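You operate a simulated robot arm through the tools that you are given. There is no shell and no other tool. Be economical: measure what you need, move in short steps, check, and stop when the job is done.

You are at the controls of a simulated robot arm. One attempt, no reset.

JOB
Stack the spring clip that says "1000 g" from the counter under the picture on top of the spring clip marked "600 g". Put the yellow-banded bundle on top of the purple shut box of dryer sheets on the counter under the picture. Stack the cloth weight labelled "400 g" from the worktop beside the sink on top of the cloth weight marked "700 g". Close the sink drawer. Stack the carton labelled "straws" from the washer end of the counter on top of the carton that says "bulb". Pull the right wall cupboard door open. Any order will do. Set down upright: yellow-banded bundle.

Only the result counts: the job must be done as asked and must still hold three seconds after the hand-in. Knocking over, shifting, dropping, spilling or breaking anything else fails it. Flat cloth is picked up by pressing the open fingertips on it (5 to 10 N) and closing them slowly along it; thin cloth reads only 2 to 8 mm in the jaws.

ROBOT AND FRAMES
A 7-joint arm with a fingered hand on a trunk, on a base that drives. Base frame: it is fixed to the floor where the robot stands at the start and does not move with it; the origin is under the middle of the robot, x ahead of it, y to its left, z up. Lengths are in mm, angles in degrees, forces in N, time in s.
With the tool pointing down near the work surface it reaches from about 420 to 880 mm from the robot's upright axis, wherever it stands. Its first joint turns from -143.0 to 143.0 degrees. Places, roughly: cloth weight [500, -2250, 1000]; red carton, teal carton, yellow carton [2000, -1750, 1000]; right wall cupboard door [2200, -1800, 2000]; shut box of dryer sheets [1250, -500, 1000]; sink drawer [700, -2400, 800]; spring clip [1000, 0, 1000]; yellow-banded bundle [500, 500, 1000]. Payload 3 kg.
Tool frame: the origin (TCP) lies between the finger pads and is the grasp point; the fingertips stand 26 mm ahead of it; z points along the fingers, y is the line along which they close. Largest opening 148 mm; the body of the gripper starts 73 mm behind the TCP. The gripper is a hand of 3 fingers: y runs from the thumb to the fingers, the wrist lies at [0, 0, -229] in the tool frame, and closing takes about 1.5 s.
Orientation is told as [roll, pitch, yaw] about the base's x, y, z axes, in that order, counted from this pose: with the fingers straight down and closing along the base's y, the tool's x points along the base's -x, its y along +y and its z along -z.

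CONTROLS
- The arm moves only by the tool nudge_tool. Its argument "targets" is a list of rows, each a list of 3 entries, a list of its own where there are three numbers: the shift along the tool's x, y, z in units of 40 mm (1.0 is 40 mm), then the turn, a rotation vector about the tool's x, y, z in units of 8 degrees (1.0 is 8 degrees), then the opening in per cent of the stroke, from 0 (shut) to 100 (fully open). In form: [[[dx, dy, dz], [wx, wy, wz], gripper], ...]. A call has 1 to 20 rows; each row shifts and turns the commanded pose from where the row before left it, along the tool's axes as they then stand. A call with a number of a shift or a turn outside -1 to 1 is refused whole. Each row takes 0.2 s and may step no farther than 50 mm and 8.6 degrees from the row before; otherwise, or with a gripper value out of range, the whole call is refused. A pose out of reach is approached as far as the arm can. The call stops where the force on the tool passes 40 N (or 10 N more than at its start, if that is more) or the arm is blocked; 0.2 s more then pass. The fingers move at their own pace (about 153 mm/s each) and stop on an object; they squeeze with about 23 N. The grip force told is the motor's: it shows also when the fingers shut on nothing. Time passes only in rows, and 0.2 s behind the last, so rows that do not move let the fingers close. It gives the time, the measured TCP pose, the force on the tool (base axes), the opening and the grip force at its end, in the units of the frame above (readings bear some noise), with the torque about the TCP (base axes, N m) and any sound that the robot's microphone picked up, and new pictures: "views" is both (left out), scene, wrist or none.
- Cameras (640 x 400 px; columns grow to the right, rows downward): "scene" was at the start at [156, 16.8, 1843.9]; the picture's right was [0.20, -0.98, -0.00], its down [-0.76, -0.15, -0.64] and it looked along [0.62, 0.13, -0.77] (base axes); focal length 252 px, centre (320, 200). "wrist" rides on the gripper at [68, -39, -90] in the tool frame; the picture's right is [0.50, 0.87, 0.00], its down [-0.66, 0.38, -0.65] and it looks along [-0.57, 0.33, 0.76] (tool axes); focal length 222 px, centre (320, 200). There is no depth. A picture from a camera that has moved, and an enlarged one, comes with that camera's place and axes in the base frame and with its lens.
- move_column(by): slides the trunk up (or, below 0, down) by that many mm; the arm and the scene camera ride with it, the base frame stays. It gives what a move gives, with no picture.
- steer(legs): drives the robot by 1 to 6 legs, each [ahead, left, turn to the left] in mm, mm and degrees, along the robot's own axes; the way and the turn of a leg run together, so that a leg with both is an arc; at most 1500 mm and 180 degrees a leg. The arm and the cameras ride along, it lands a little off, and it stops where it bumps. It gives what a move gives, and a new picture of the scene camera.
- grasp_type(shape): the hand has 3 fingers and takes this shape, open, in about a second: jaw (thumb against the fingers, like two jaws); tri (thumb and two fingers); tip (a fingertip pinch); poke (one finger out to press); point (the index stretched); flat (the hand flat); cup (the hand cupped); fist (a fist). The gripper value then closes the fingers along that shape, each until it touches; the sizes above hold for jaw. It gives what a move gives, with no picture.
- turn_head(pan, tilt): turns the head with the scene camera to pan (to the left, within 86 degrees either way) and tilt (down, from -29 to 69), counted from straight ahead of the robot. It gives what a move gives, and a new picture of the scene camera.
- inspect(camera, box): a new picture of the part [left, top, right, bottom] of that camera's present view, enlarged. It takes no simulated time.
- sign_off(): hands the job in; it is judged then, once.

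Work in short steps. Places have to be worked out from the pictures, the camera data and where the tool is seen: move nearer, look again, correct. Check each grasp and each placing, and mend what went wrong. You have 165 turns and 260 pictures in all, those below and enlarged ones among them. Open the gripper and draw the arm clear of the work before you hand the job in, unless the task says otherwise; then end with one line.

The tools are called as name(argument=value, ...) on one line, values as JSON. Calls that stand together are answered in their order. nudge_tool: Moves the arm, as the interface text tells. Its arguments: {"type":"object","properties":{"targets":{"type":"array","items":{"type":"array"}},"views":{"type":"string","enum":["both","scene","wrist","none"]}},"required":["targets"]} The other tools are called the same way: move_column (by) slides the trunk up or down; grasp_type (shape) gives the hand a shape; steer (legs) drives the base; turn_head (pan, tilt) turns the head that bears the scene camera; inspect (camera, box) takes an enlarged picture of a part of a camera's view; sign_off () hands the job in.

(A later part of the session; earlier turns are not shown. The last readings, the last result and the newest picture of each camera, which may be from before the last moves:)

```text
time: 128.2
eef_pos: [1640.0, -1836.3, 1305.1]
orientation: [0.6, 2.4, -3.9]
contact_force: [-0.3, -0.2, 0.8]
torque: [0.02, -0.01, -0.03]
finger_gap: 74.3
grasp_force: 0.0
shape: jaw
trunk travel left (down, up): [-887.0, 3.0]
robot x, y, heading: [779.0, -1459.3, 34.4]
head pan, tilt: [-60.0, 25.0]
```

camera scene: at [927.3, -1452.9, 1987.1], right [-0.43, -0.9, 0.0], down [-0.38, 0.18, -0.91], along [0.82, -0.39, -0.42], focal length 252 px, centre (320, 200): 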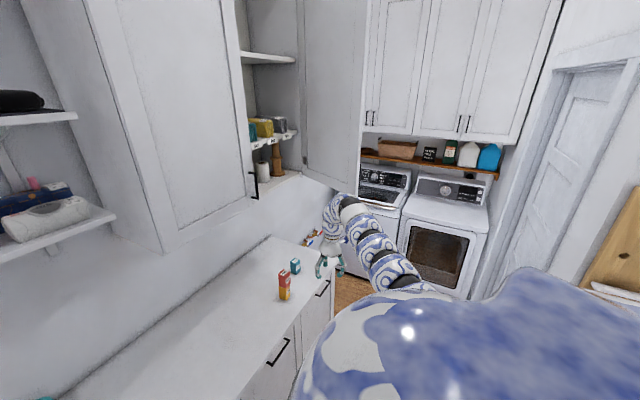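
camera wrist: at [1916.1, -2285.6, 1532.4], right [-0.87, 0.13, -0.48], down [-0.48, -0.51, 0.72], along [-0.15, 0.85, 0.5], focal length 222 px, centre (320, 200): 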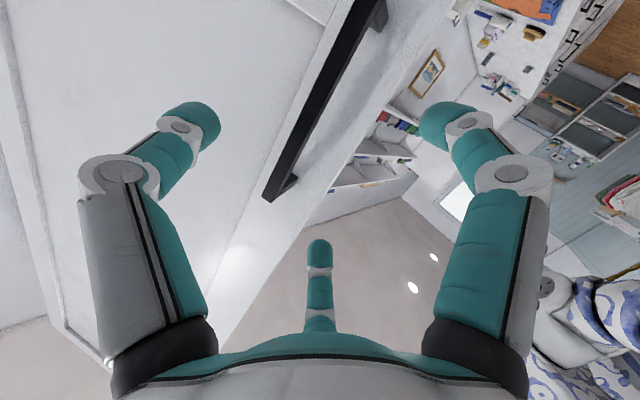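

Untwisted. Now pull in and down.

nudge_tool(targets=[[[0.7, 0.32, 0.66], [0, 0, 0], 50], [[0.7, 0.32, 0.66], [0, 0, 0], 50], [[0.7, 0.32, 0.66], [0, 0, 0], 50], [[0.7, 0.32, 0.66], [0, 0, 0], 50], [[0.7, 0.32, 0.66], [0, 0, 0], 50], [[0.7, 0.32, 0.66], [0, 0, 0], 50], [[0.7, 0.32, 0.66], [0, 0, 0], 50]], views="none")

```text
time: 129.8
eef_pos: [1639.7, -1836.4, 1304.0]
orientation: [0.5, 2.3, -3.9]
contact_force: [0.4, 0.1, 0.0]
torque: [0.0, -0.01, 0.0]
finger_gap: 74.1
grasp_force: 0.1
shape: jaw
out of reach, approached as far as the arm can: row 1, 2, 3, 4, 5, 6, 7
trunk travel left (down, up): [-887.0, 3.0]
robot x, y, heading: [776.8, -1455.9, 34.1]
head pan, tilt: [-60.0, 25.0]
```

Still refused; I probe which single directions work.

nudge_tool(targets=[[[0, 0, 0.3], [0, 0, 0], 50], [[0, 0, 0], [0, 0, 0], 50]], views="none")

nudge_tool(targets=[[[-0.3, 0, 0], [0, 0, 0], 50], [[0, 0, 0], [0, 0, 0], 50]], views="none")

nudge_tool(targets=[[[0, 0.5, 0], [0, 0, 0], 50], [[0, 0.5, 0], [0, 0, 0], 50], [[0, 0, 0], [0, 0, 0], 50]], views="none")

nudge_tool(targets=[[[0, 0, -0.5], [0, 0, 0], 50], [[0, 0, 0], [0, 0, 0], 50]], views="none")

```text
time: 130.4
eef_pos: [1639.8, -1837.0, 1292.0]
orientation: [0.5, 2.4, -3.9]
contact_force: [-1.0, 0.3, -0.1]
torque: [0.02, 0.02, 0.03]
finger_gap: 74.0
grasp_force: 0.0
shape: jaw
trunk travel left (down, up): [-887.0, 3.0]
robot x, y, heading: [776.4, -1461.0, 34.5]
head pan, tilt: [-60.0, 25.0]
```

```text
time: 131.1
eef_pos: [1651.8, -1838.4, 1291.4]
orientation: [0.5, 2.4, -4.0]
contact_force: [-0.5, 0.1, -0.1]
torque: [0.02, 0.0, 0.01]
finger_gap: 74.0
grasp_force: 0.0
shape: jaw
trunk travel left (down, up): [-887.0, 3.0]
robot x, y, heading: [779.3, -1462.7, 34.7]
head pan, tilt: [-60.0, 25.0]
```

```text
time: 131.8
eef_pos: [1653.4, -1797.8, 1292.8]
orientation: [0.5, 2.3, -3.9]
contact_force: [-0.7, 0.3, 0.9]
torque: [0.02, -0.01, -0.05]
finger_gap: 74.3
grasp_force: 0.0
shape: jaw
trunk travel left (down, up): [-887.0, 3.0]
robot x, y, heading: [778.5, -1461.9, 34.7]
head pan, tilt: [-60.0, 25.0]
```

```text
time: 132.4
eef_pos: [1653.9, -1797.4, 1311.1]
orientation: [0.6, 2.6, -3.9]
contact_force: [0.1, 0.0, -0.3]
torque: [-0.01, 0.04, 0.01]
finger_gap: 74.3
grasp_force: 0.0
shape: jaw
trunk travel left (down, up): [-887.0, 3.0]
robot x, y, heading: [778.5, -1461.7, 34.5]
head pan, tilt: [-60.0, 25.0]
```

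Only inward is blocked up here; down works. I go down first, then inward.

nudge_tool(targets=[[[0, 0, 1], [0, 0, 0], 50], [[0, 0, 1], [0, 0, 0], 50], [[0, 0, 1], [0, 0, 0], 50], [[0, 0, 1], [0, 0, 0], 50], [[0, 0, 0.8], [0, 0, 0], 50], [[0.6, 0.25, 0], [0, 0, 0], 50], [[0.6, 0.25, 0], [0, 0, 0], 50], [[0.6, 0.25, 0], [0, 0, 0], 50], [[0.6, 0.25, 0], [0, 0, 0], 50], [[0.6, 0.25, 0], [0, 0, 0], 50]], views="none")

```text
time: 134.7
eef_pos: [1576.7, -1758.2, 1089.6]
orientation: [0.4, 2.6, -3.9]
contact_force: [0.0, -0.2, -0.4]
torque: [0.0, -0.03, 0.02]
finger_gap: 73.9
grasp_force: 0.1
shape: jaw
out of reach, approached as far as the arm can: row 8, 9, 10
trunk travel left (down, up): [-887.0, 3.0]
robot x, y, heading: [776.0, -1462.1, 34.7]
head pan, tilt: [-60.0, 25.0]
```

Near limit is larger on the right side. I swing the arm round to the robot's front over the counter.

nudge_tool(targets=[[[0.2, 0.98, 0], [0, 0, 0], 50], [[0.2, 0.98, 0], [0, 0, 0], 50], [[0.2, 0.98, 0], [0, 0, 0], 50], [[0.2, 0.98, 0], [0, 0, 0], 50], [[0.2, 0.98, 0], [0, 0, 0], 50], [[0.2, 0.98, 0], [0, 0, 0], 50], [[0.25, 0.98, 0], [0, 0, 0], 50], [[0.3, 0.95, 0], [0, 0, 0], 50], [[0.3, 0.95, 0], [0, 0, 0], 50], [[0.3, 0.95, 0], [0, 0, 0], 50], [[0.3, 0.95, 0], [0, 0, 0], 50], [[0.3, 0.95, 0], [0, 0, 0], 50], [[0.3, 0.95, 0], [0, 0, 0], 50]], views="scene")

```text
time: 137.4
eef_pos: [1541.2, -1247.4, 1074.4]
orientation: [0.6, 2.3, -4.0]
contact_force: [0.2, -0.3, -0.4]
torque: [0.0, 0.02, 0.0]
finger_gap: 74.1
grasp_force: 0.3
shape: jaw
out of reach, approached as far as the arm can: row 1, 2, 3, 4, 5, 6, 7, 8
trunk travel left (down, up): [-887.0, 3.0]
robot x, y, heading: [780.4, -1459.9, 34.7]
head pan, tilt: [-60.0, 25.0]
camera scene: at [927.2, -1451.4, 1987.1], right [-0.43, -0.9, 0.0], down [-0.38, 0.18, -0.91], along [0.82, -0.39, -0.42], focal length 252 px, centre (320, 200)
```

scene: 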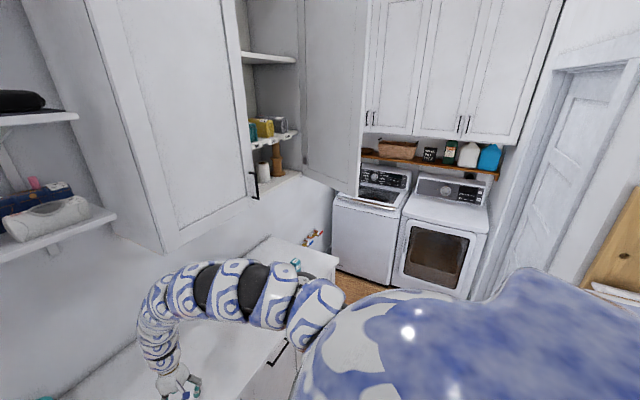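

The arm is in front again. I pull in a bit more and turn the base right in stages, looking at the sink side.

nudge_tool(targets=[[[0.9, -0.25, 0], [0, 0, 0], 50], [[0.9, -0.25, 0], [0, 0, 0], 50], [[0.9, -0.25, 0], [0, 0, 0], 50]], views="none")

turn_head(pan=-40, tilt=40)

steer(legs=[[0, 0, -110]])

```text
time: 138.2
eef_pos: [1509.7, -1239.4, 1070.9]
orientation: [0.4, 2.6, -3.9]
contact_force: [-0.3, -0.6, 0.5]
torque: [0.0, -0.02, 0.01]
finger_gap: 73.8
grasp_force: 0.1
shape: jaw
out of reach, approached as far as the arm can: row 1, 2, 3
trunk travel left (down, up): [-887.0, 3.0]
robot x, y, heading: [774.8, -1458.8, 34.5]
head pan, tilt: [-60.0, 25.0]
```

```text
time: 139.1
eef_pos: [1509.7, -1240.2, 1071.3]
orientation: [0.4, 2.6, -3.9]
contact_force: [0.0, -0.3, 0.4]
torque: [-0.01, 0.01, 0.01]
finger_gap: 73.9
grasp_force: 0.1
shape: jaw
trunk travel left (down, up): [-887.0, 3.0]
robot x, y, heading: [777.1, -1461.5, 34.3]
head pan, tilt: [-40.0, 40.0]
camera scene: at [928.7, -1420.9, 1963.9], right [-0.1, -1.0, 0.0], down [-0.64, 0.06, -0.77], along [0.76, -0.07, -0.64], focal length 252 px, centre (320, 200)
```

scene: 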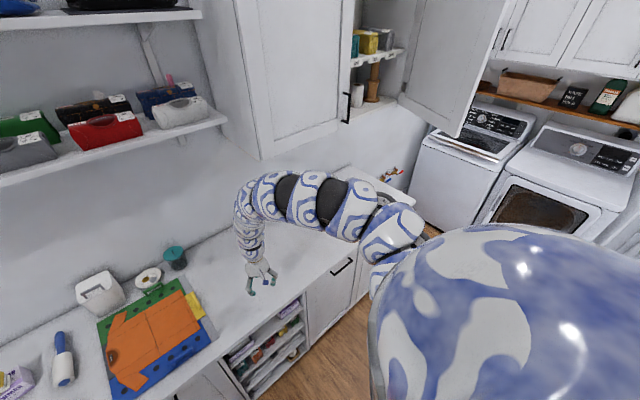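

```text
time: 143.9
eef_pos: [784.4, -2225.2, 1071.0]
orientation: [0.5, 2.6, -110.0]
contact_force: [0.4, 0.1, 0.1]
torque: [-0.01, -0.02, -0.02]
finger_gap: 74.1
grasp_force: 0.0
shape: jaw
trunk travel left (down, up): [-887.0, 3.0]
robot x, y, heading: [773.4, -1458.4, -71.5]
head pan, tilt: [-40.0, 40.0]
camera scene: at [771.6, -1613.5, 1963.8], right [-0.93, 0.37, 0.0], down [0.24, 0.6, -0.77], along [-0.28, -0.71, -0.64], focal length 252 px, centre (320, 200)
```

scene: 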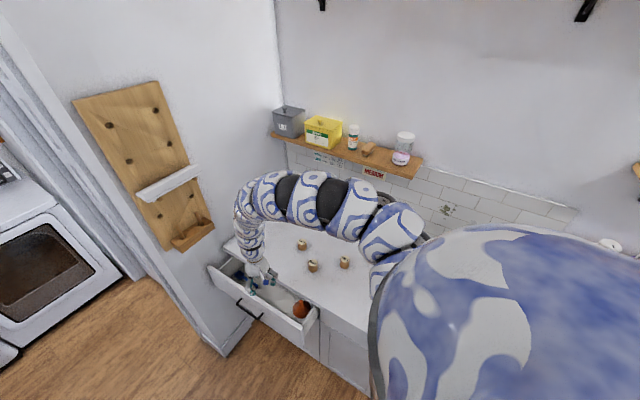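

Now the sink side is in view: open drawer and three cloth weights. I enlarge.

inspect(camera="scene", box=[270, 220, 370, 290])

inspect(camera="scene", box=[190, 230, 350, 350])

```text
5.71 times, centred on (320, 255) of scene
camera zoom: at [771.6, -1613.5, 1963.8], right [-0.93, 0.37, 0.0], down [0.24, 0.6, -0.77], along [-0.28, -0.71, -0.64], focal length 1443 px, centre (320, -114)
```

zoom: 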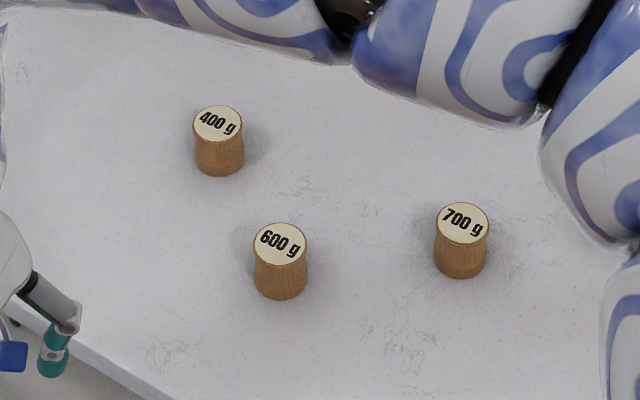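

```text
3.33 times, centred on (270, 290) of scene
camera zoom: at [771.6, -1613.5, 1963.8], right [-0.93, 0.37, 0.0], down [0.24, 0.6, -0.77], along [-0.28, -0.71, -0.64], focal length 842 px, centre (487, -100)
```

zoom: 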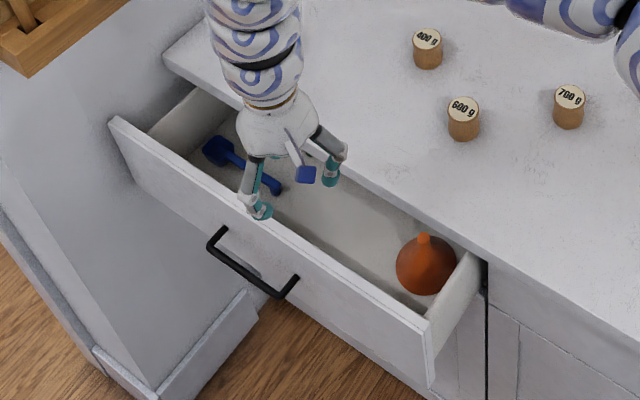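

Positions: 400 g ≈ (542, -2452), 700 g ≈ (384, -2270), 600 g ≈ (535, -2307), tops about z = 957. I move the base closer, left of the open drawer.

steer(legs=[[105, -120, 0], [0, 0, -18]])

inspect(camera="wrist", box=[0, 0, 640, 400])

```text
time: 146.4
eef_pos: [463.0, -2327.7, 1071.8]
orientation: [0.5, 2.5, -128.2]
contact_force: [-0.6, -0.1, -0.2]
torque: [0.03, -0.04, 0.01]
finger_gap: 74.2
grasp_force: 0.0
shape: jaw
trunk travel left (down, up): [-887.0, 3.0]
robot x, y, heading: [697.9, -1598.6, -89.7]
head pan, tilt: [-40.0, 40.0]
camera scene: at [642.1, -1743.3, 1963.8], right [-0.77, 0.64, 0.0], down [0.41, 0.49, -0.77], along [-0.49, -0.59, -0.64], focal length 252 px, centre (320, 200)
```

scene: 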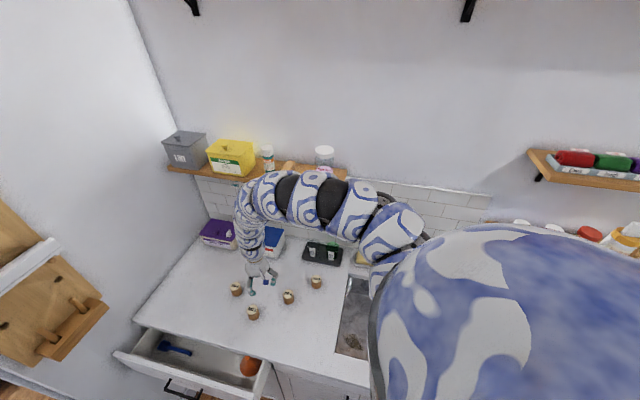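

```text
1.00 times, centred on (320, 200) of wrist
camera zoom: at [470.1, -2254.9, 1165.0], right [0.99, -0.15, 0.03], down [-0.13, -0.77, 0.63], along [-0.07, -0.62, -0.78], focal length 222 px, centre (320, 200)
```

zoom: 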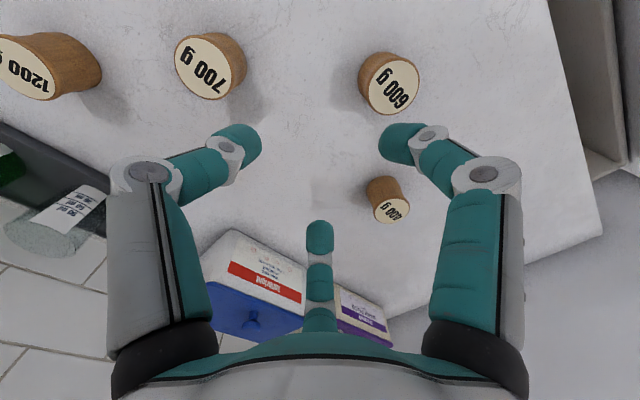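

Both views agree: 400 g at (539, -2452), 700 g at (382, -2269). I move over the 400 g weight, levelling the hand.

nudge_tool(targets=[[[-0.32, 0.85, 0], [0.06, -0.31, 0], 60], [[-0.32, 0.85, 0], [0, 0, 0], 60], [[-0.32, 0.85, 0.3], [0, 0, 0], 60], [[-0.32, 0.85, 0.5], [0, 0, 0], 60], [[0, 0, 0.5], [0, 0, 0], 60], [[0, 0, 0], [0, 0, 0], 60]], views="wrist")

```text
time: 147.8
eef_pos: [540.0, -2452.4, 1017.1]
orientation: [-0.1, 0.1, -128.4]
contact_force: [0.6, 0.9, 0.5]
torque: [0.04, 0.02, 0.03]
finger_gap: 88.5
grasp_force: 0.0
shape: jaw
trunk travel left (down, up): [-887.0, 3.0]
robot x, y, heading: [696.8, -1599.0, -90.0]
head pan, tilt: [-40.0, 40.0]
camera wrist: at [550.1, -2377.2, 1107.9], right [0.99, -0.14, 0.0], down [-0.11, -0.75, 0.65], along [-0.1, -0.65, -0.76], focal length 222 px, centre (320, 200)
```

wrist: 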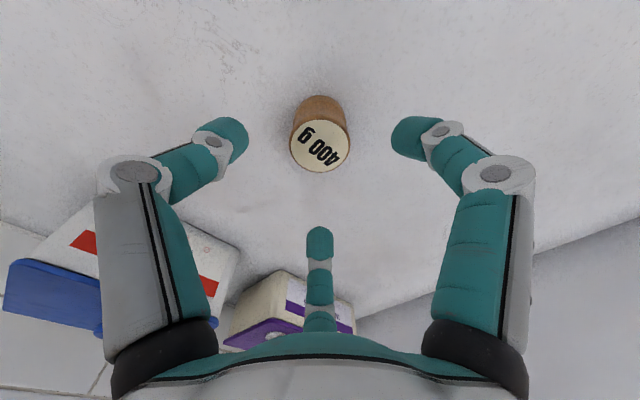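

Nearly centred. I correct 4 mm, descend and close.

nudge_tool(targets=[[[-0.11, 0.02, 0.45], [0, 0, 0], 60], [[0, 0, 0.5], [0, 0, 0], 60], [[0, 0, 0.5], [0, 0, 0], 60], [[0, 0, 0.4], [0, 0, 0], 60], [[0, 0, 0], [0, 0, 0], 60], [[0, 0, 0], [0, 0, 0], 40], [[0, 0, 0], [0, 0, 0], 20], [[0, 0, 0], [0, 0, 0], 0], [[0, 0, 0], [0, 0, 0], 0], [[0, 0, 0], [0, 0, 0], 0], [[0, 0, 0], [0, 0, 0], 0]], views="wrist")

```text
time: 150.2
eef_pos: [536.5, -2457.4, 950.2]
orientation: [-0.1, 0.1, -128.2]
contact_force: [0.9, 0.6, 0.0]
torque: [0.01, 0.0, -0.02]
finger_gap: 37.7
grasp_force: 23.6
shape: jaw
out of reach, approached as far as the arm can: row 4
trunk travel left (down, up): [-887.0, 3.0]
robot x, y, heading: [697.6, -1602.7, -90.0]
head pan, tilt: [-40.0, 40.0]
camera wrist: at [546.6, -2380.5, 1042.1], right [0.99, -0.15, 0.0], down [-0.11, -0.75, 0.65], along [-0.09, -0.65, -0.76], focal length 222 px, centre (320, 200)
```

wrist: 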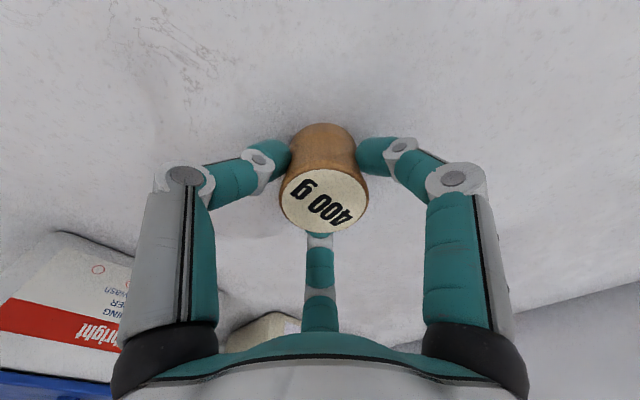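

Held firmly. I lift and carry it towards the 700 g weight.

nudge_tool(targets=[[[0, 0, -0.5], [0, 0, 0], 0], [[0, 0, -1], [0, 0, 0], 0], [[0, 0, -1], [0, 0, 0], 0], [[0.217, -0.97, 0], [0, 0, 0], 0], [[0.217, -0.97, 0], [0, 0, 0], 0], [[0.217, -0.97, 0], [0, 0, 0], 0], [[0.217, -0.97, 0], [0, 0, 0], 0], [[0.217, -0.97, 0], [0, 0, 0], 0], [[0.217, -0.97, 0], [0, 0, 0], 0], [[0, 0, 0], [0, 0, 0], 0]], views="both")

```text
time: 152.4
eef_pos: [387.8, -2269.4, 1053.6]
orientation: [-0.1, 0.1, -128.3]
contact_force: [0.2, 0.4, -3.1]
torque: [0.01, 0.05, -0.01]
finger_gap: 37.4
grasp_force: 23.3
shape: jaw
trunk travel left (down, up): [-887.0, 3.0]
robot x, y, heading: [699.2, -1600.8, -90.0]
head pan, tilt: [-40.0, 40.0]
camera scene: at [644.0, -1744.9, 1963.7], right [-0.77, 0.64, 0.0], down [0.41, 0.49, -0.77], along [-0.49, -0.59, -0.64], focal length 252 px, centre (320, 200)
camera wrist: at [398.5, -2193.7, 1145.3], right [0.99, -0.14, 0.0], down [-0.11, -0.75, 0.65], along [-0.09, -0.65, -0.76], focal length 222 px, centre (320, 200)
```

scene: 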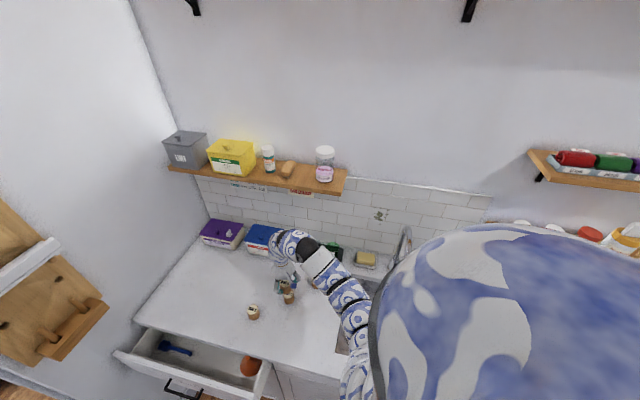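
wrist: 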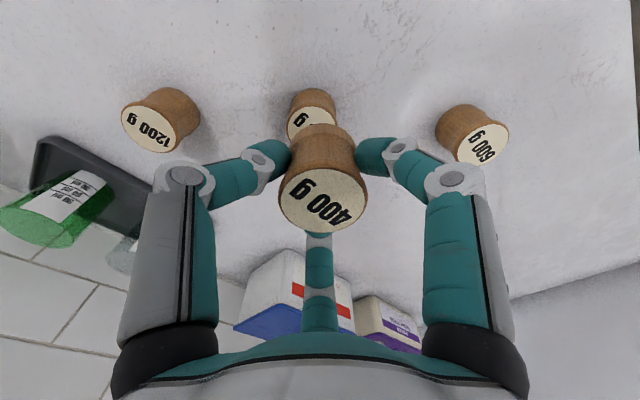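

The 700 g weight re-computes to (381, -2269); the held one sits ~(2, 4) mm off the TCP. I correct and lower to just above it.

nudge_tool(targets=[[[-0.2, -0.11, 0.3], [0, 0, 0], 0], [[0, 0, 0.4], [0, 0, 0], 0], [[0, 0, 0.3], [0, 0, 0], 0], [[0, 0, 0], [0, 0, 0], 0]], views="none")

inspect(camera="wrist", box=[250, 60, 400, 250])

inspect(camera="scene", box=[250, 260, 320, 320])

```text
time: 153.4
eef_pos: [376.8, -2274.4, 1016.0]
orientation: [0.0, 0.1, -128.3]
contact_force: [0.3, -0.3, -3.9]
torque: [0.0, 0.03, 0.01]
finger_gap: 37.6
grasp_force: 22.9
shape: jaw
trunk travel left (down, up): [-887.0, 3.0]
robot x, y, heading: [692.7, -1600.4, -89.8]
head pan, tilt: [-40.0, 40.0]
```

```text
2.11 times, centred on (325, 155) of wrist
camera zoom: at [387.8, -2197.5, 1105.7], right [0.99, -0.14, 0.0], down [-0.11, -0.75, 0.65], along [-0.09, -0.65, -0.76], focal length 468 px, centre (310, 295)
```

zoom: 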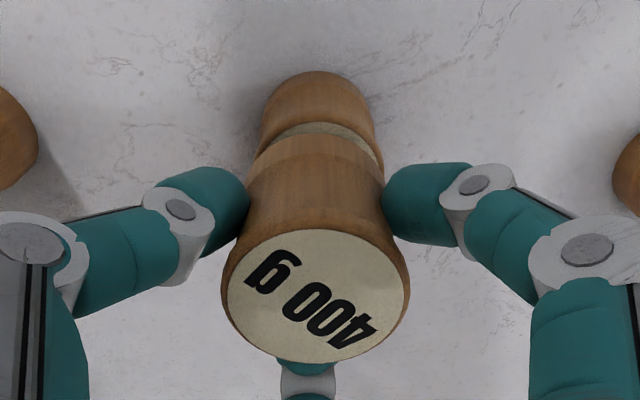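

```text
6.67 times, centred on (285, 290) of scene
camera zoom: at [642.6, -1743.7, 1963.8], right [-0.77, 0.64, 0.0], down [0.41, 0.49, -0.77], along [-0.49, -0.59, -0.64], focal length 1683 px, centre (553, -400)
```

zoom: 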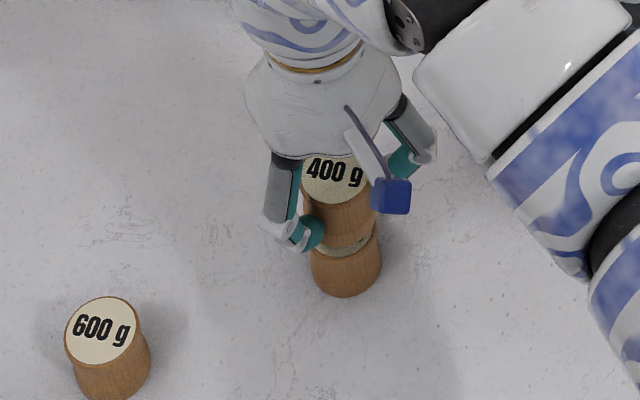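

Alignment is within about 2 mm in both views. I lower in small steps to contact.

nudge_tool(targets=[[[0, 0, 0.15], [0, 0, 0], 0], [[0, 0, 0.1], [0, 0, 0], 0], [[0, 0, 0.05], [0, 0, 0], 0], [[0, 0, 0], [0, 0, 0], 0]], views="none")

```text
time: 154.4
eef_pos: [376.8, -2275.4, 1000.6]
orientation: [0.0, 0.0, -128.3]
contact_force: [-1.2, -0.1, -1.9]
torque: [-0.01, 0.04, 0.01]
finger_gap: 37.6
grasp_force: 23.4
shape: jaw
trunk travel left (down, up): [-887.0, 3.0]
robot x, y, heading: [696.4, -1598.0, -90.1]
head pan, tilt: [-40.0, 40.0]
```

nudge_tool(targets=[[[0, 0, 0.05], [0, 0, 0], 0], [[0, 0, 0.05], [0, 0, 0], 0], [[0, 0, 0], [0, 0, 0], 0]], views="none")

inspect(camera="wrist", box=[250, 60, 400, 250])

```text
time: 155.2
eef_pos: [377.9, -2274.1, 998.7]
orientation: [0.0, 0.0, -128.3]
contact_force: [-1.0, -1.9, 10.8]
torque: [-0.01, 0.04, 0.01]
finger_gap: 37.8
grasp_force: 22.8
shape: jaw
trunk travel left (down, up): [-887.0, 3.0]
robot x, y, heading: [696.0, -1599.6, -90.0]
head pan, tilt: [-40.0, 40.0]
```

```text
2.11 times, centred on (325, 155) of wrist
camera zoom: at [388.3, -2198.0, 1089.5], right [0.99, -0.14, 0.0], down [-0.11, -0.75, 0.65], along [-0.09, -0.65, -0.76], focal length 468 px, centre (310, 295)
```

zoom: 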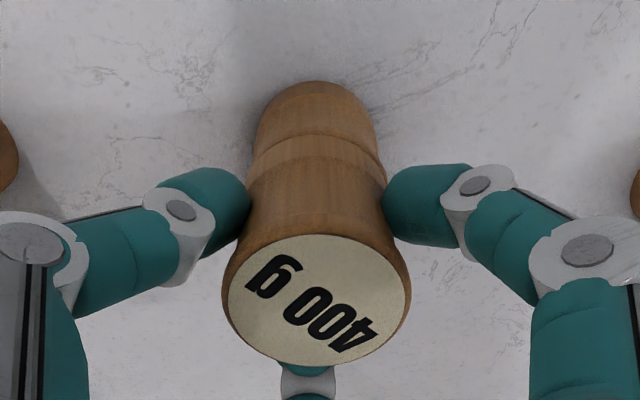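

Contact with 11 N and well aligned. I release gently and rise.

nudge_tool(targets=[[[0, 0, 0], [0, 0, 0], 32], [[0, 0, 0], [0, 0, 0], 42], [[0, 0, 0], [0, 0, 0], 55], [[0, 0, 0], [0, 0, 0], 60], [[0, 0, 0], [0, 0, 0], 60], [[0, 0, -0.4], [0, 0, 0], 60], [[0, 0, -0.8], [0, 0, 0], 60], [[0, 0, -0.8], [0, 0, 0], 60], [[0, 0, 0], [0, 0, 0], 60]], views="both")

```text
time: 157.2
eef_pos: [375.9, -2274.5, 1075.4]
orientation: [0.1, 0.1, -128.3]
contact_force: [0.1, -0.8, 0.6]
torque: [-0.03, 0.01, -0.01]
finger_gap: 88.4
grasp_force: 0.1
shape: jaw
trunk travel left (down, up): [-887.0, 3.0]
robot x, y, heading: [695.6, -1602.0, -89.9]
head pan, tilt: [-40.0, 40.0]
camera scene: at [642.7, -1743.9, 1963.8], right [-0.77, 0.64, 0.0], down [0.41, 0.49, -0.77], along [-0.49, -0.59, -0.64], focal length 252 px, centre (320, 200)
camera wrist: at [386.0, -2199.2, 1166.3], right [0.99, -0.14, 0.0], down [-0.11, -0.75, 0.65], along [-0.09, -0.65, -0.76], focal length 222 px, centre (320, 200)
```

scene: 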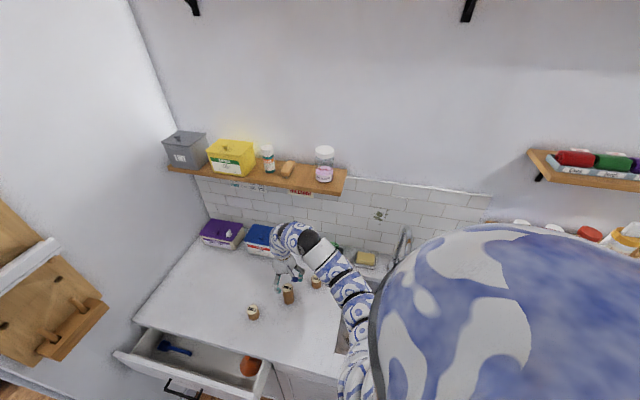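
wrist: 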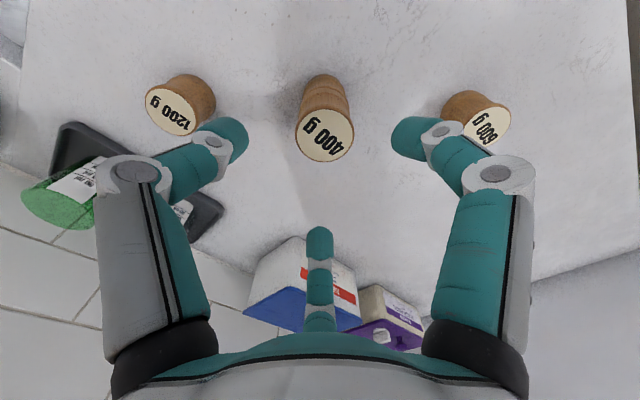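

The stack stands. Now the drawer: I enlarge it for its geometry.

inspect(camera="scene", box=[90, 300, 310, 400])

```text
2.91 times, centred on (200, 350) of scene
camera zoom: at [642.7, -1743.9, 1963.8], right [-0.77, 0.64, 0.0], down [0.41, 0.49, -0.77], along [-0.49, -0.59, -0.64], focal length 734 px, centre (669, -236)
```

zoom: 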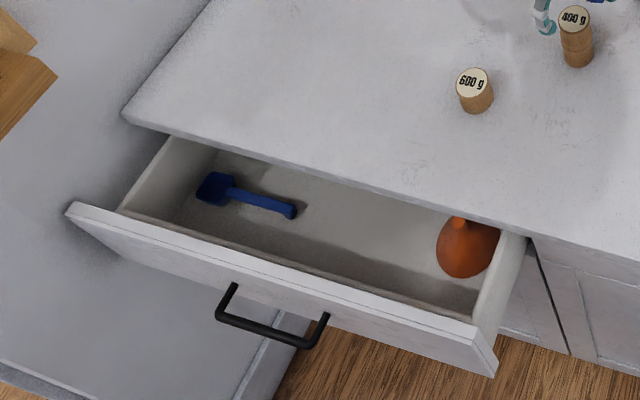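

The panel's front stands at about d = -677 in kitchen depth, the counter edge at -790, so it is open ~110 mm. I back the base off, turn to face the drawer, and drive in front of it.

steer(legs=[[-265, 364, 0], [0, 0, -54], [0, 640, 0]])

turn_head(pan=0, tilt=50)

```text
time: 165.4
eef_pos: [701.0, -1984.6, 1075.4]
orientation: [-0.1, 0.1, 177.8]
contact_force: [0.1, 0.0, -0.4]
torque: [0.01, 0.0, 0.01]
finger_gap: 88.4
grasp_force: 0.1
shape: jaw
trunk travel left (down, up): [-887.0, 3.0]
robot x, y, heading: [1434.6, -1846.0, -143.8]
head pan, tilt: [-40.0, 40.0]
camera scene: at [1288.3, -1885.9, 1963.8], right [0.07, 1.0, 0.0], down [0.64, -0.04, -0.77], along [-0.76, 0.05, -0.64], focal length 252 px, centre (320, 200)
```

scene: 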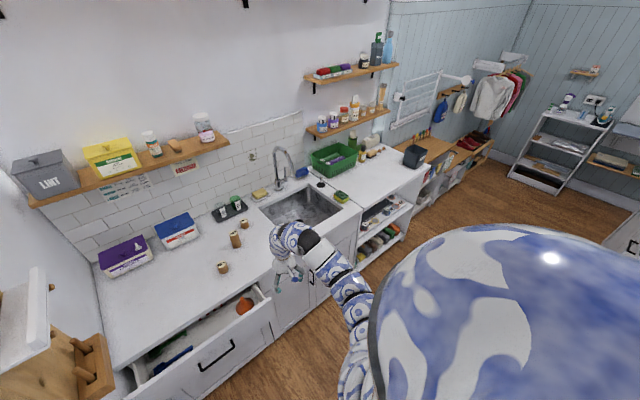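

```text
time: 166.5
eef_pos: [702.7, -1983.9, 1075.6]
orientation: [0.0, 0.1, 177.8]
contact_force: [0.3, 0.1, 0.5]
torque: [0.0, -0.01, 0.01]
finger_gap: 88.2
grasp_force: 0.0
shape: jaw
trunk travel left (down, up): [-887.0, 3.0]
robot x, y, heading: [1433.7, -1847.9, -143.9]
head pan, tilt: [0.0, 50.0]
camera scene: at [1310.4, -1936.2, 1949.6], right [-0.59, 0.81, 0.0], down [0.62, 0.45, -0.64], along [-0.52, -0.38, -0.77], focal length 252 px, centre (320, 200)
```

scene: 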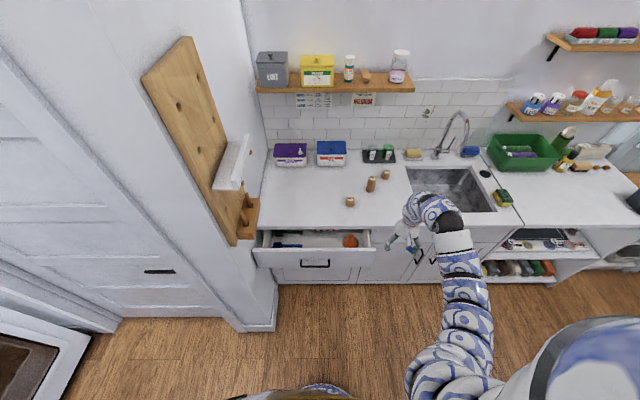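

I have a clear view: the panel centre is at a = 2360, d = -676 in kitchen axes, straight ahead. I lower the trunk, close the hand and bring it round in front of the panel with a tilt towards it.

move_column(by=-150)

nudge_tool(targets=[[[0, 0, 0], [0, 0, -1], 20], [[0, 0, 0], [0, 0, -1], 0], [[0, 0, 0], [0, 0, -1], 0], [[0, 0, 0], [0, 0, -1], 0], [[0, 0, 0], [0, 0, -0.75], 0], [[0, 0.9, 0], [0, -0.7, 0], 0], [[0, 0.9, 0], [0, -0.7, 0], 0], [[0, 0.9, 0], [0, -0.7, 0], 0], [[0, 0.9, 0], [0, -0.7, 0], 0], [[0, 0.9, 0], [0, -0.7, 0], 0], [[0, 0.9, 0], [0, -0.7, 0], 0], [[0, 0.9, 0], [0, -0.7, 0], 0], [[0, 0.9, 0], [0, -0.7, 0], 0], [[0, 0.9, 0], [0, 0, 0], 0], [[0, 0.4, 0], [0, 0, 0], 0]], views="both")

```text
time: 168.2
eef_pos: [702.6, -1984.0, 924.2]
orientation: [0.0, 0.2, 177.7]
contact_force: [-1.2, -0.5, 0.3]
torque: [-0.01, -0.01, -0.02]
finger_gap: 88.4
grasp_force: 0.1
shape: jaw
trunk travel left (down, up): [-737.0, 153.0]
robot x, y, heading: [1434.9, -1842.4, -143.6]
head pan, tilt: [0.0, 50.0]
```

```text
time: 171.4
eef_pos: [900.7, -2259.9, 922.4]
orientation: [0.0, -44.7, -144.3]
contact_force: [0.1, 0.7, 0.0]
torque: [-0.01, -0.01, -0.03]
finger_gap: 0.0
grasp_force: 23.1
shape: jaw
trunk travel left (down, up): [-737.0, 153.0]
robot x, y, heading: [1436.9, -1846.8, -144.0]
head pan, tilt: [0.0, 50.0]
camera scene: at [1310.6, -1936.4, 1799.6], right [-0.59, 0.81, 0.0], down [0.62, 0.45, -0.64], along [-0.52, -0.38, -0.77], focal length 252 px, centre (320, 200)
camera wrist: at [968.1, -2164.8, 940.4], right [0.79, -0.5, -0.35], down [0.22, -0.31, 0.93], along [-0.57, -0.81, -0.14], focal length 222 px, centre (320, 200)
```

scene: 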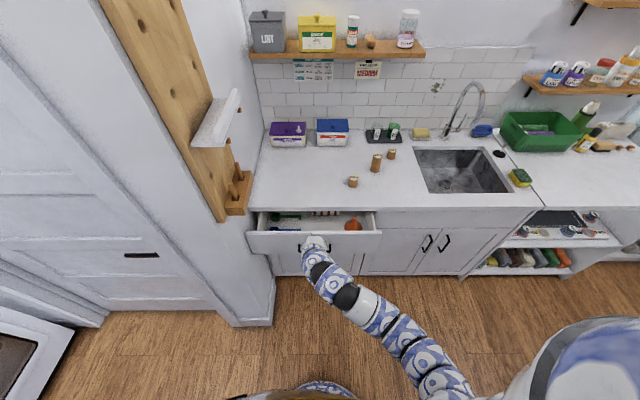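
wrist: 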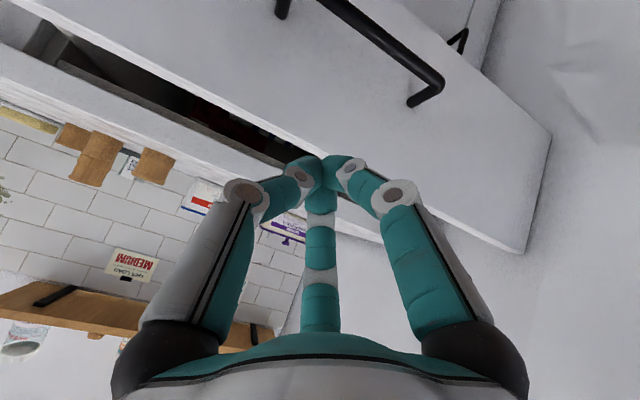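

The hand is in front of the panel, a = 2356. I tilt a little more and lower to the upper panel, above the handle.

nudge_tool(targets=[[[0, 0, 0], [0, -1, 0], 0], [[0, 0, 0], [0, -0.9, 0], 0], [[0.6, 0, 0.35], [0, 0, 0], 0], [[0.6, 0, 0.35], [0, 0, 0], 0], [[0.4, 0, 0.2], [0, 0, 0], 0], [[0, 0, 0], [0, 0, 0], 0]], views="both")

```text
time: 172.8
eef_pos: [902.1, -2258.2, 848.4]
orientation: [0.1, -59.9, -144.2]
contact_force: [-0.4, 0.0, 0.0]
torque: [0.0, -0.02, -0.02]
finger_gap: 0.0
grasp_force: 23.1
shape: jaw
trunk travel left (down, up): [-737.0, 153.0]
robot x, y, heading: [1436.2, -1846.2, -144.0]
head pan, tilt: [0.0, 50.0]
camera scene: at [1310.7, -1936.3, 1799.7], right [-0.59, 0.81, 0.0], down [0.62, 0.45, -0.64], along [-0.52, -0.38, -0.77], focal length 252 px, centre (320, 200)
camera wrist: at [969.0, -2162.7, 836.8], right [0.71, -0.56, -0.43], down [0.41, -0.17, 0.89], along [-0.57, -0.81, 0.11], focal length 222 px, centre (320, 200)
```

scene: 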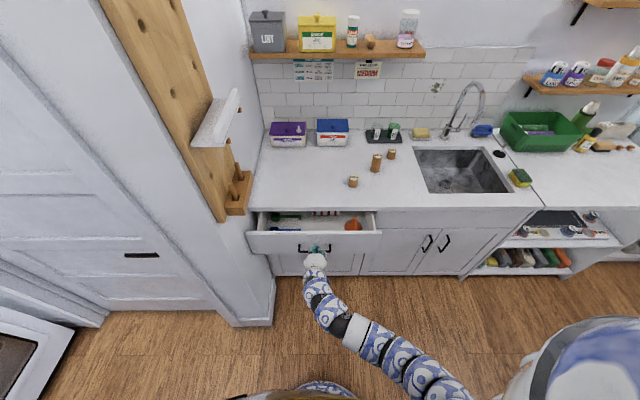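
wrist: 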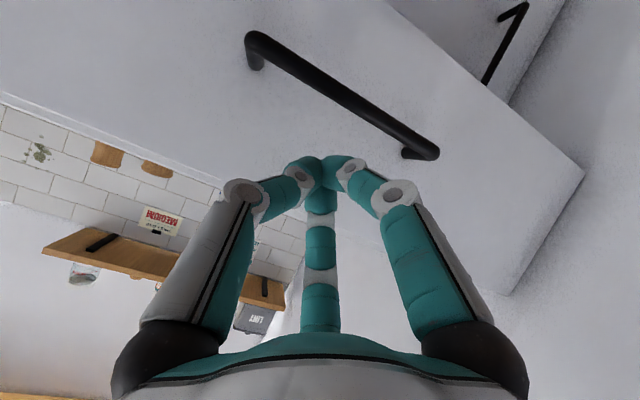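

The closed fingertips face the panel just above the handle. I push straight towards the counter.

nudge_tool(targets=[[[-0.2, 0, 0.35], [0, 0, 0], 0], [[-0.2, 0, 0.35], [0, 0, 0], 0], [[-0.2, 0, 0.35], [0, 0, 0], 0], [[-0.2, 0, 0.35], [0, 0, 0], 0], [[-0.2, 0, 0.35], [0, 0, 0], 0], [[-0.2, 0, 0.35], [0, 0, 0], 0], [[-0.2, 0, 0.35], [0, 0, 0], 0], [[-0.2, 0, 0.35], [0, 0, 0], 0]], views="both")

```text
time: 174.6
eef_pos: [797.8, -2334.6, 851.0]
orientation: [0.1, -59.9, -144.2]
contact_force: [-0.5, -0.2, -0.6]
torque: [0.02, -0.02, -0.02]
finger_gap: 0.0
grasp_force: 23.4
shape: jaw
trunk travel left (down, up): [-737.0, 153.0]
robot x, y, heading: [1437.3, -1846.9, -144.0]
head pan, tilt: [0.0, 50.0]
camera scene: at [1310.4, -1936.7, 1799.6], right [-0.59, 0.81, 0.0], down [0.62, 0.45, -0.64], along [-0.52, -0.38, -0.77], focal length 252 px, centre (320, 200)
camera wrist: at [864.9, -2237.9, 838.3], right [0.71, -0.56, -0.43], down [0.41, -0.17, 0.89], along [-0.57, -0.81, 0.11], focal length 222 px, centre (320, 200)
```

scene: 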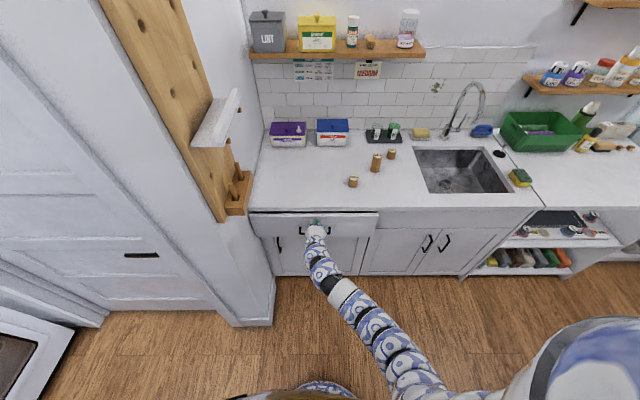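
wrist: 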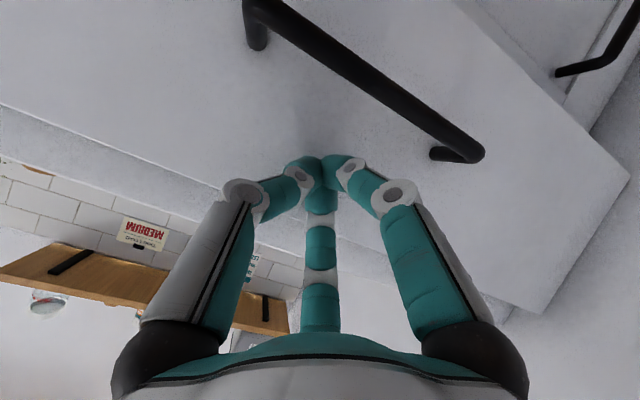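

The drawer is nearly shut. I push on in smaller steps until it resists.

nudge_tool(targets=[[[-0.1, 0, 0.18], [0, 0, 0], 0], [[-0.1, 0, 0.18], [0, 0, 0], 0], [[-0.1, 0, 0.18], [0, 0, 0], 0], [[-0.1, 0, 0.18], [0, 0, 0], 0], [[0, 0, 0], [0, 0, 0], 0]], views="none")

inspect(camera="scene", box=[230, 190, 430, 290])

```text
time: 175.8
eef_pos: [770.0, -2353.3, 850.0]
orientation: [0.0, -59.9, -144.2]
contact_force: [0.8, -0.8, 0.3]
torque: [-0.02, -0.01, -0.02]
finger_gap: 0.3
grasp_force: 23.5
shape: jaw
trunk travel left (down, up): [-737.0, 153.0]
robot x, y, heading: [1435.7, -1846.2, -144.0]
head pan, tilt: [0.0, 50.0]
```

```text
3.20 times, centred on (330, 240) of scene
camera zoom: at [1310.6, -1936.3, 1799.6], right [-0.59, 0.81, 0.0], down [0.62, 0.45, -0.64], along [-0.52, -0.38, -0.77], focal length 808 px, centre (288, 72)
```

zoom: 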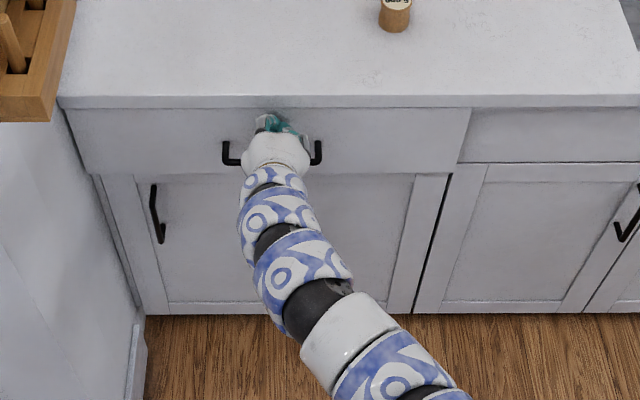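

It still stands a little proud of the neighbouring front. I continue pushing.

nudge_tool(targets=[[[-0.08, 0, 0.14], [0, 0, 0], 0], [[-0.08, 0, 0.14], [0, 0, 0], 0], [[-0.08, 0, 0.14], [0, 0, 0], 0], [[-0.08, 0, 0.14], [0, 0, 0], 0], [[0, 0, 0], [0, 0, 0], 0]], views="none")

inspect(camera="scene", box=[230, 190, 430, 290])

```text
time: 176.8
eef_pos: [754.4, -2364.8, 844.9]
orientation: [0.1, -59.4, -144.2]
contact_force: [10.3, 8.1, -6.2]
torque: [-0.17, 0.36, 0.2]
finger_gap: 0.0
grasp_force: 23.3
shape: jaw
trunk travel left (down, up): [-737.0, 153.0]
robot x, y, heading: [1437.5, -1848.0, -143.7]
head pan, tilt: [0.0, 50.0]
stopped in row 4: the force on the tool passed its limit (the readings are from after the stop); the commanded pose is now the measured one
```

```text
3.20 times, centred on (330, 240) of scene
camera zoom: at [1310.9, -1936.0, 1799.6], right [-0.59, 0.81, 0.0], down [0.62, 0.45, -0.64], along [-0.52, -0.38, -0.77], focal length 808 px, centre (288, 72)
```

zoom: 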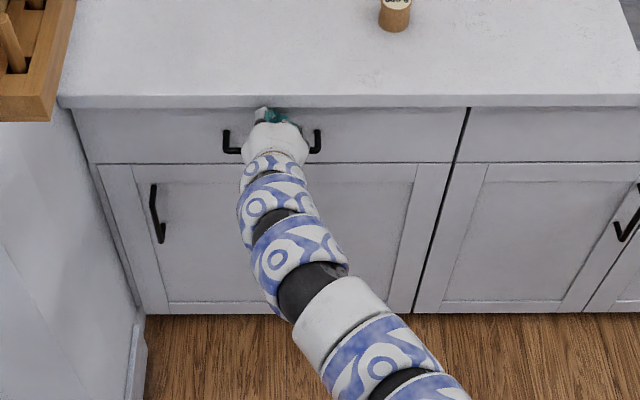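

The panel is now flush with its neighbour and resists: closed. I retreat straight back and check it stays shut.

nudge_tool(targets=[[[0.1, 0, -0.2], [0, 0, 0], 0], [[0.2, 0, -0.4], [0, 0, 0], 0], [[0.3, 0, -0.6], [0, 0, 0], 0], [[0.3, 0, -0.6], [0, 0, 0], 0], [[0.3, 0, -0.6], [0, 0, 0], 0]], views="none")

steer(legs=[[-200, -300, 0]])

inspect(camera="scene", box=[170, 130, 410, 300])

```text
time: 178.0
eef_pos: [842.3, -2301.3, 854.3]
orientation: [0.1, -59.6, -144.2]
contact_force: [-0.4, 0.5, 0.7]
torque: [-0.02, 0.02, 0.0]
finger_gap: 0.0
grasp_force: 22.7
shape: jaw
trunk travel left (down, up): [-737.0, 153.0]
robot x, y, heading: [1435.0, -1844.9, -143.7]
head pan, tilt: [0.0, 50.0]
```

```text
time: 179.7
eef_pos: [787.5, -2072.4, 855.5]
orientation: [0.0, -59.7, -148.1]
contact_force: [0.0, -0.3, 0.0]
torque: [0.0, 0.01, -0.01]
finger_gap: 0.0
grasp_force: 22.2
shape: jaw
trunk travel left (down, up): [-737.0, 153.0]
robot x, y, heading: [1409.7, -1660.3, -147.6]
head pan, tilt: [0.0, 50.0]
stopped in leg 1: the robot was blocked; the commanded pose is now the measured one
camera scene: at [1281.9, -1739.6, 1799.7], right [-0.53, 0.85, 0.0], down [0.65, 0.41, -0.64], along [-0.54, -0.34, -0.77], focal length 252 px, centre (320, 200)
```

scene: 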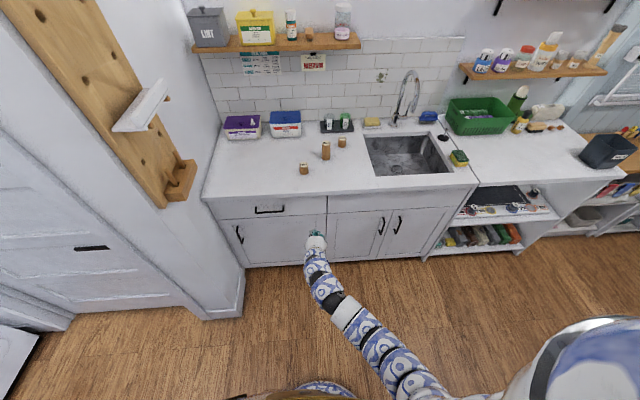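

```text
2.35 times, centred on (290, 215) of scene
camera zoom: at [1281.9, -1739.6, 1799.7], right [-0.53, 0.85, 0.0], down [0.65, 0.41, -0.64], along [-0.54, -0.34, -0.77], focal length 594 px, centre (391, 165)
```

zoom: 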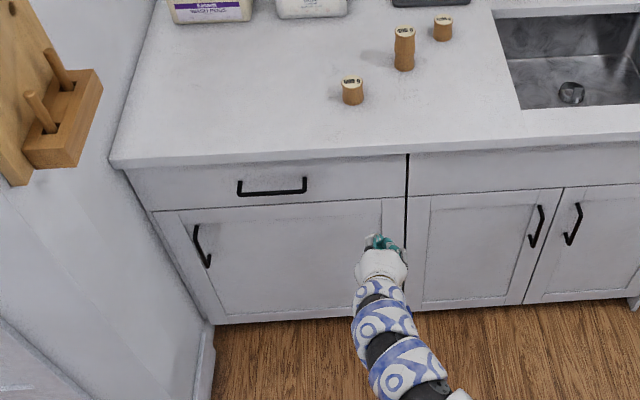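

The drawer is shut flush. The base touched the counter behind while backing, so I move forward and look back to verify the carton stack and the door.

steer(legs=[[90, 0, 20]])

turn_head(pan=86, tilt=30)

```text
time: 181.2
eef_pos: [898.4, -2318.9, 853.0]
orientation: [0.0, -59.6, -128.4]
contact_force: [-0.7, 0.2, 0.2]
torque: [-0.03, 0.02, 0.02]
finger_gap: 0.2
grasp_force: 22.8
shape: jaw
trunk travel left (down, up): [-737.0, 153.0]
robot x, y, heading: [1345.3, -1716.3, -127.9]
head pan, tilt: [0.0, 50.0]
camera scene: at [1249.8, -1840.2, 1799.5], right [-0.79, 0.61, 0.0], down [0.47, 0.6, -0.64], along [-0.39, -0.51, -0.77], focal length 252 px, centre (320, 200)
```

scene: 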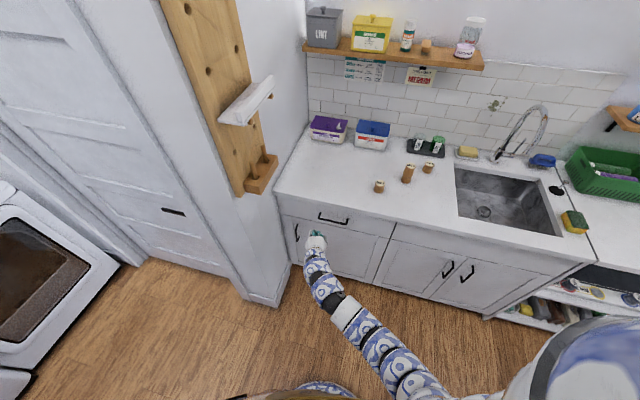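

```text
time: 182.8
eef_pos: [897.5, -2319.4, 854.2]
orientation: [0.0, -59.6, -128.2]
contact_force: [0.4, 0.0, -0.5]
torque: [-0.03, 0.0, 0.0]
finger_gap: 0.0
grasp_force: 23.3
shape: jaw
trunk travel left (down, up): [-737.0, 153.0]
robot x, y, heading: [1346.7, -1714.1, -127.9]
head pan, tilt: [85.9, 30.0]
camera scene: at [1364.6, -1839.1, 1829.2], right [-0.67, -0.74, 0.0], down [-0.37, 0.33, -0.87], along [0.64, -0.58, -0.5], focal length 252 px, centre (320, 200)
```

scene: 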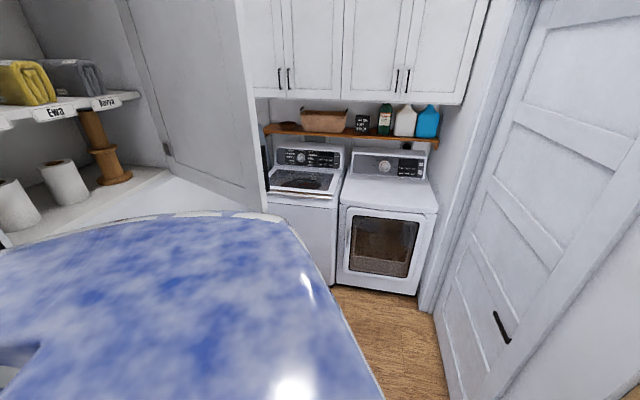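

The door is open wide. To see the carton stack past the robot's own body I drive along the corridor to the left.

steer(legs=[[-170, -600, 0]])

```text
time: 186.3
eef_pos: [522.9, -1816.6, 853.6]
orientation: [0.0, -59.6, -128.3]
contact_force: [-0.6, 0.0, -1.0]
torque: [-0.04, 0.0, -0.01]
finger_gap: 0.1
grasp_force: 23.7
shape: jaw
trunk travel left (down, up): [-737.0, 153.0]
robot x, y, heading: [971.9, -1213.8, -128.0]
head pan, tilt: [85.9, 30.0]
camera scene: at [989.4, -1337.3, 1829.2], right [-0.67, -0.74, 0.0], down [-0.37, 0.33, -0.87], along [0.64, -0.58, -0.5], focal length 252 px, centre (320, 200)
```

scene: 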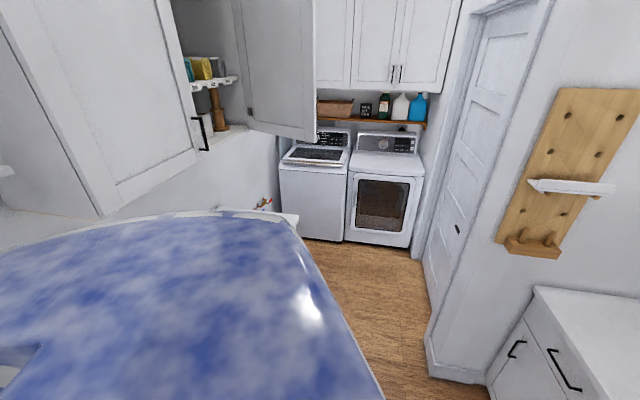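

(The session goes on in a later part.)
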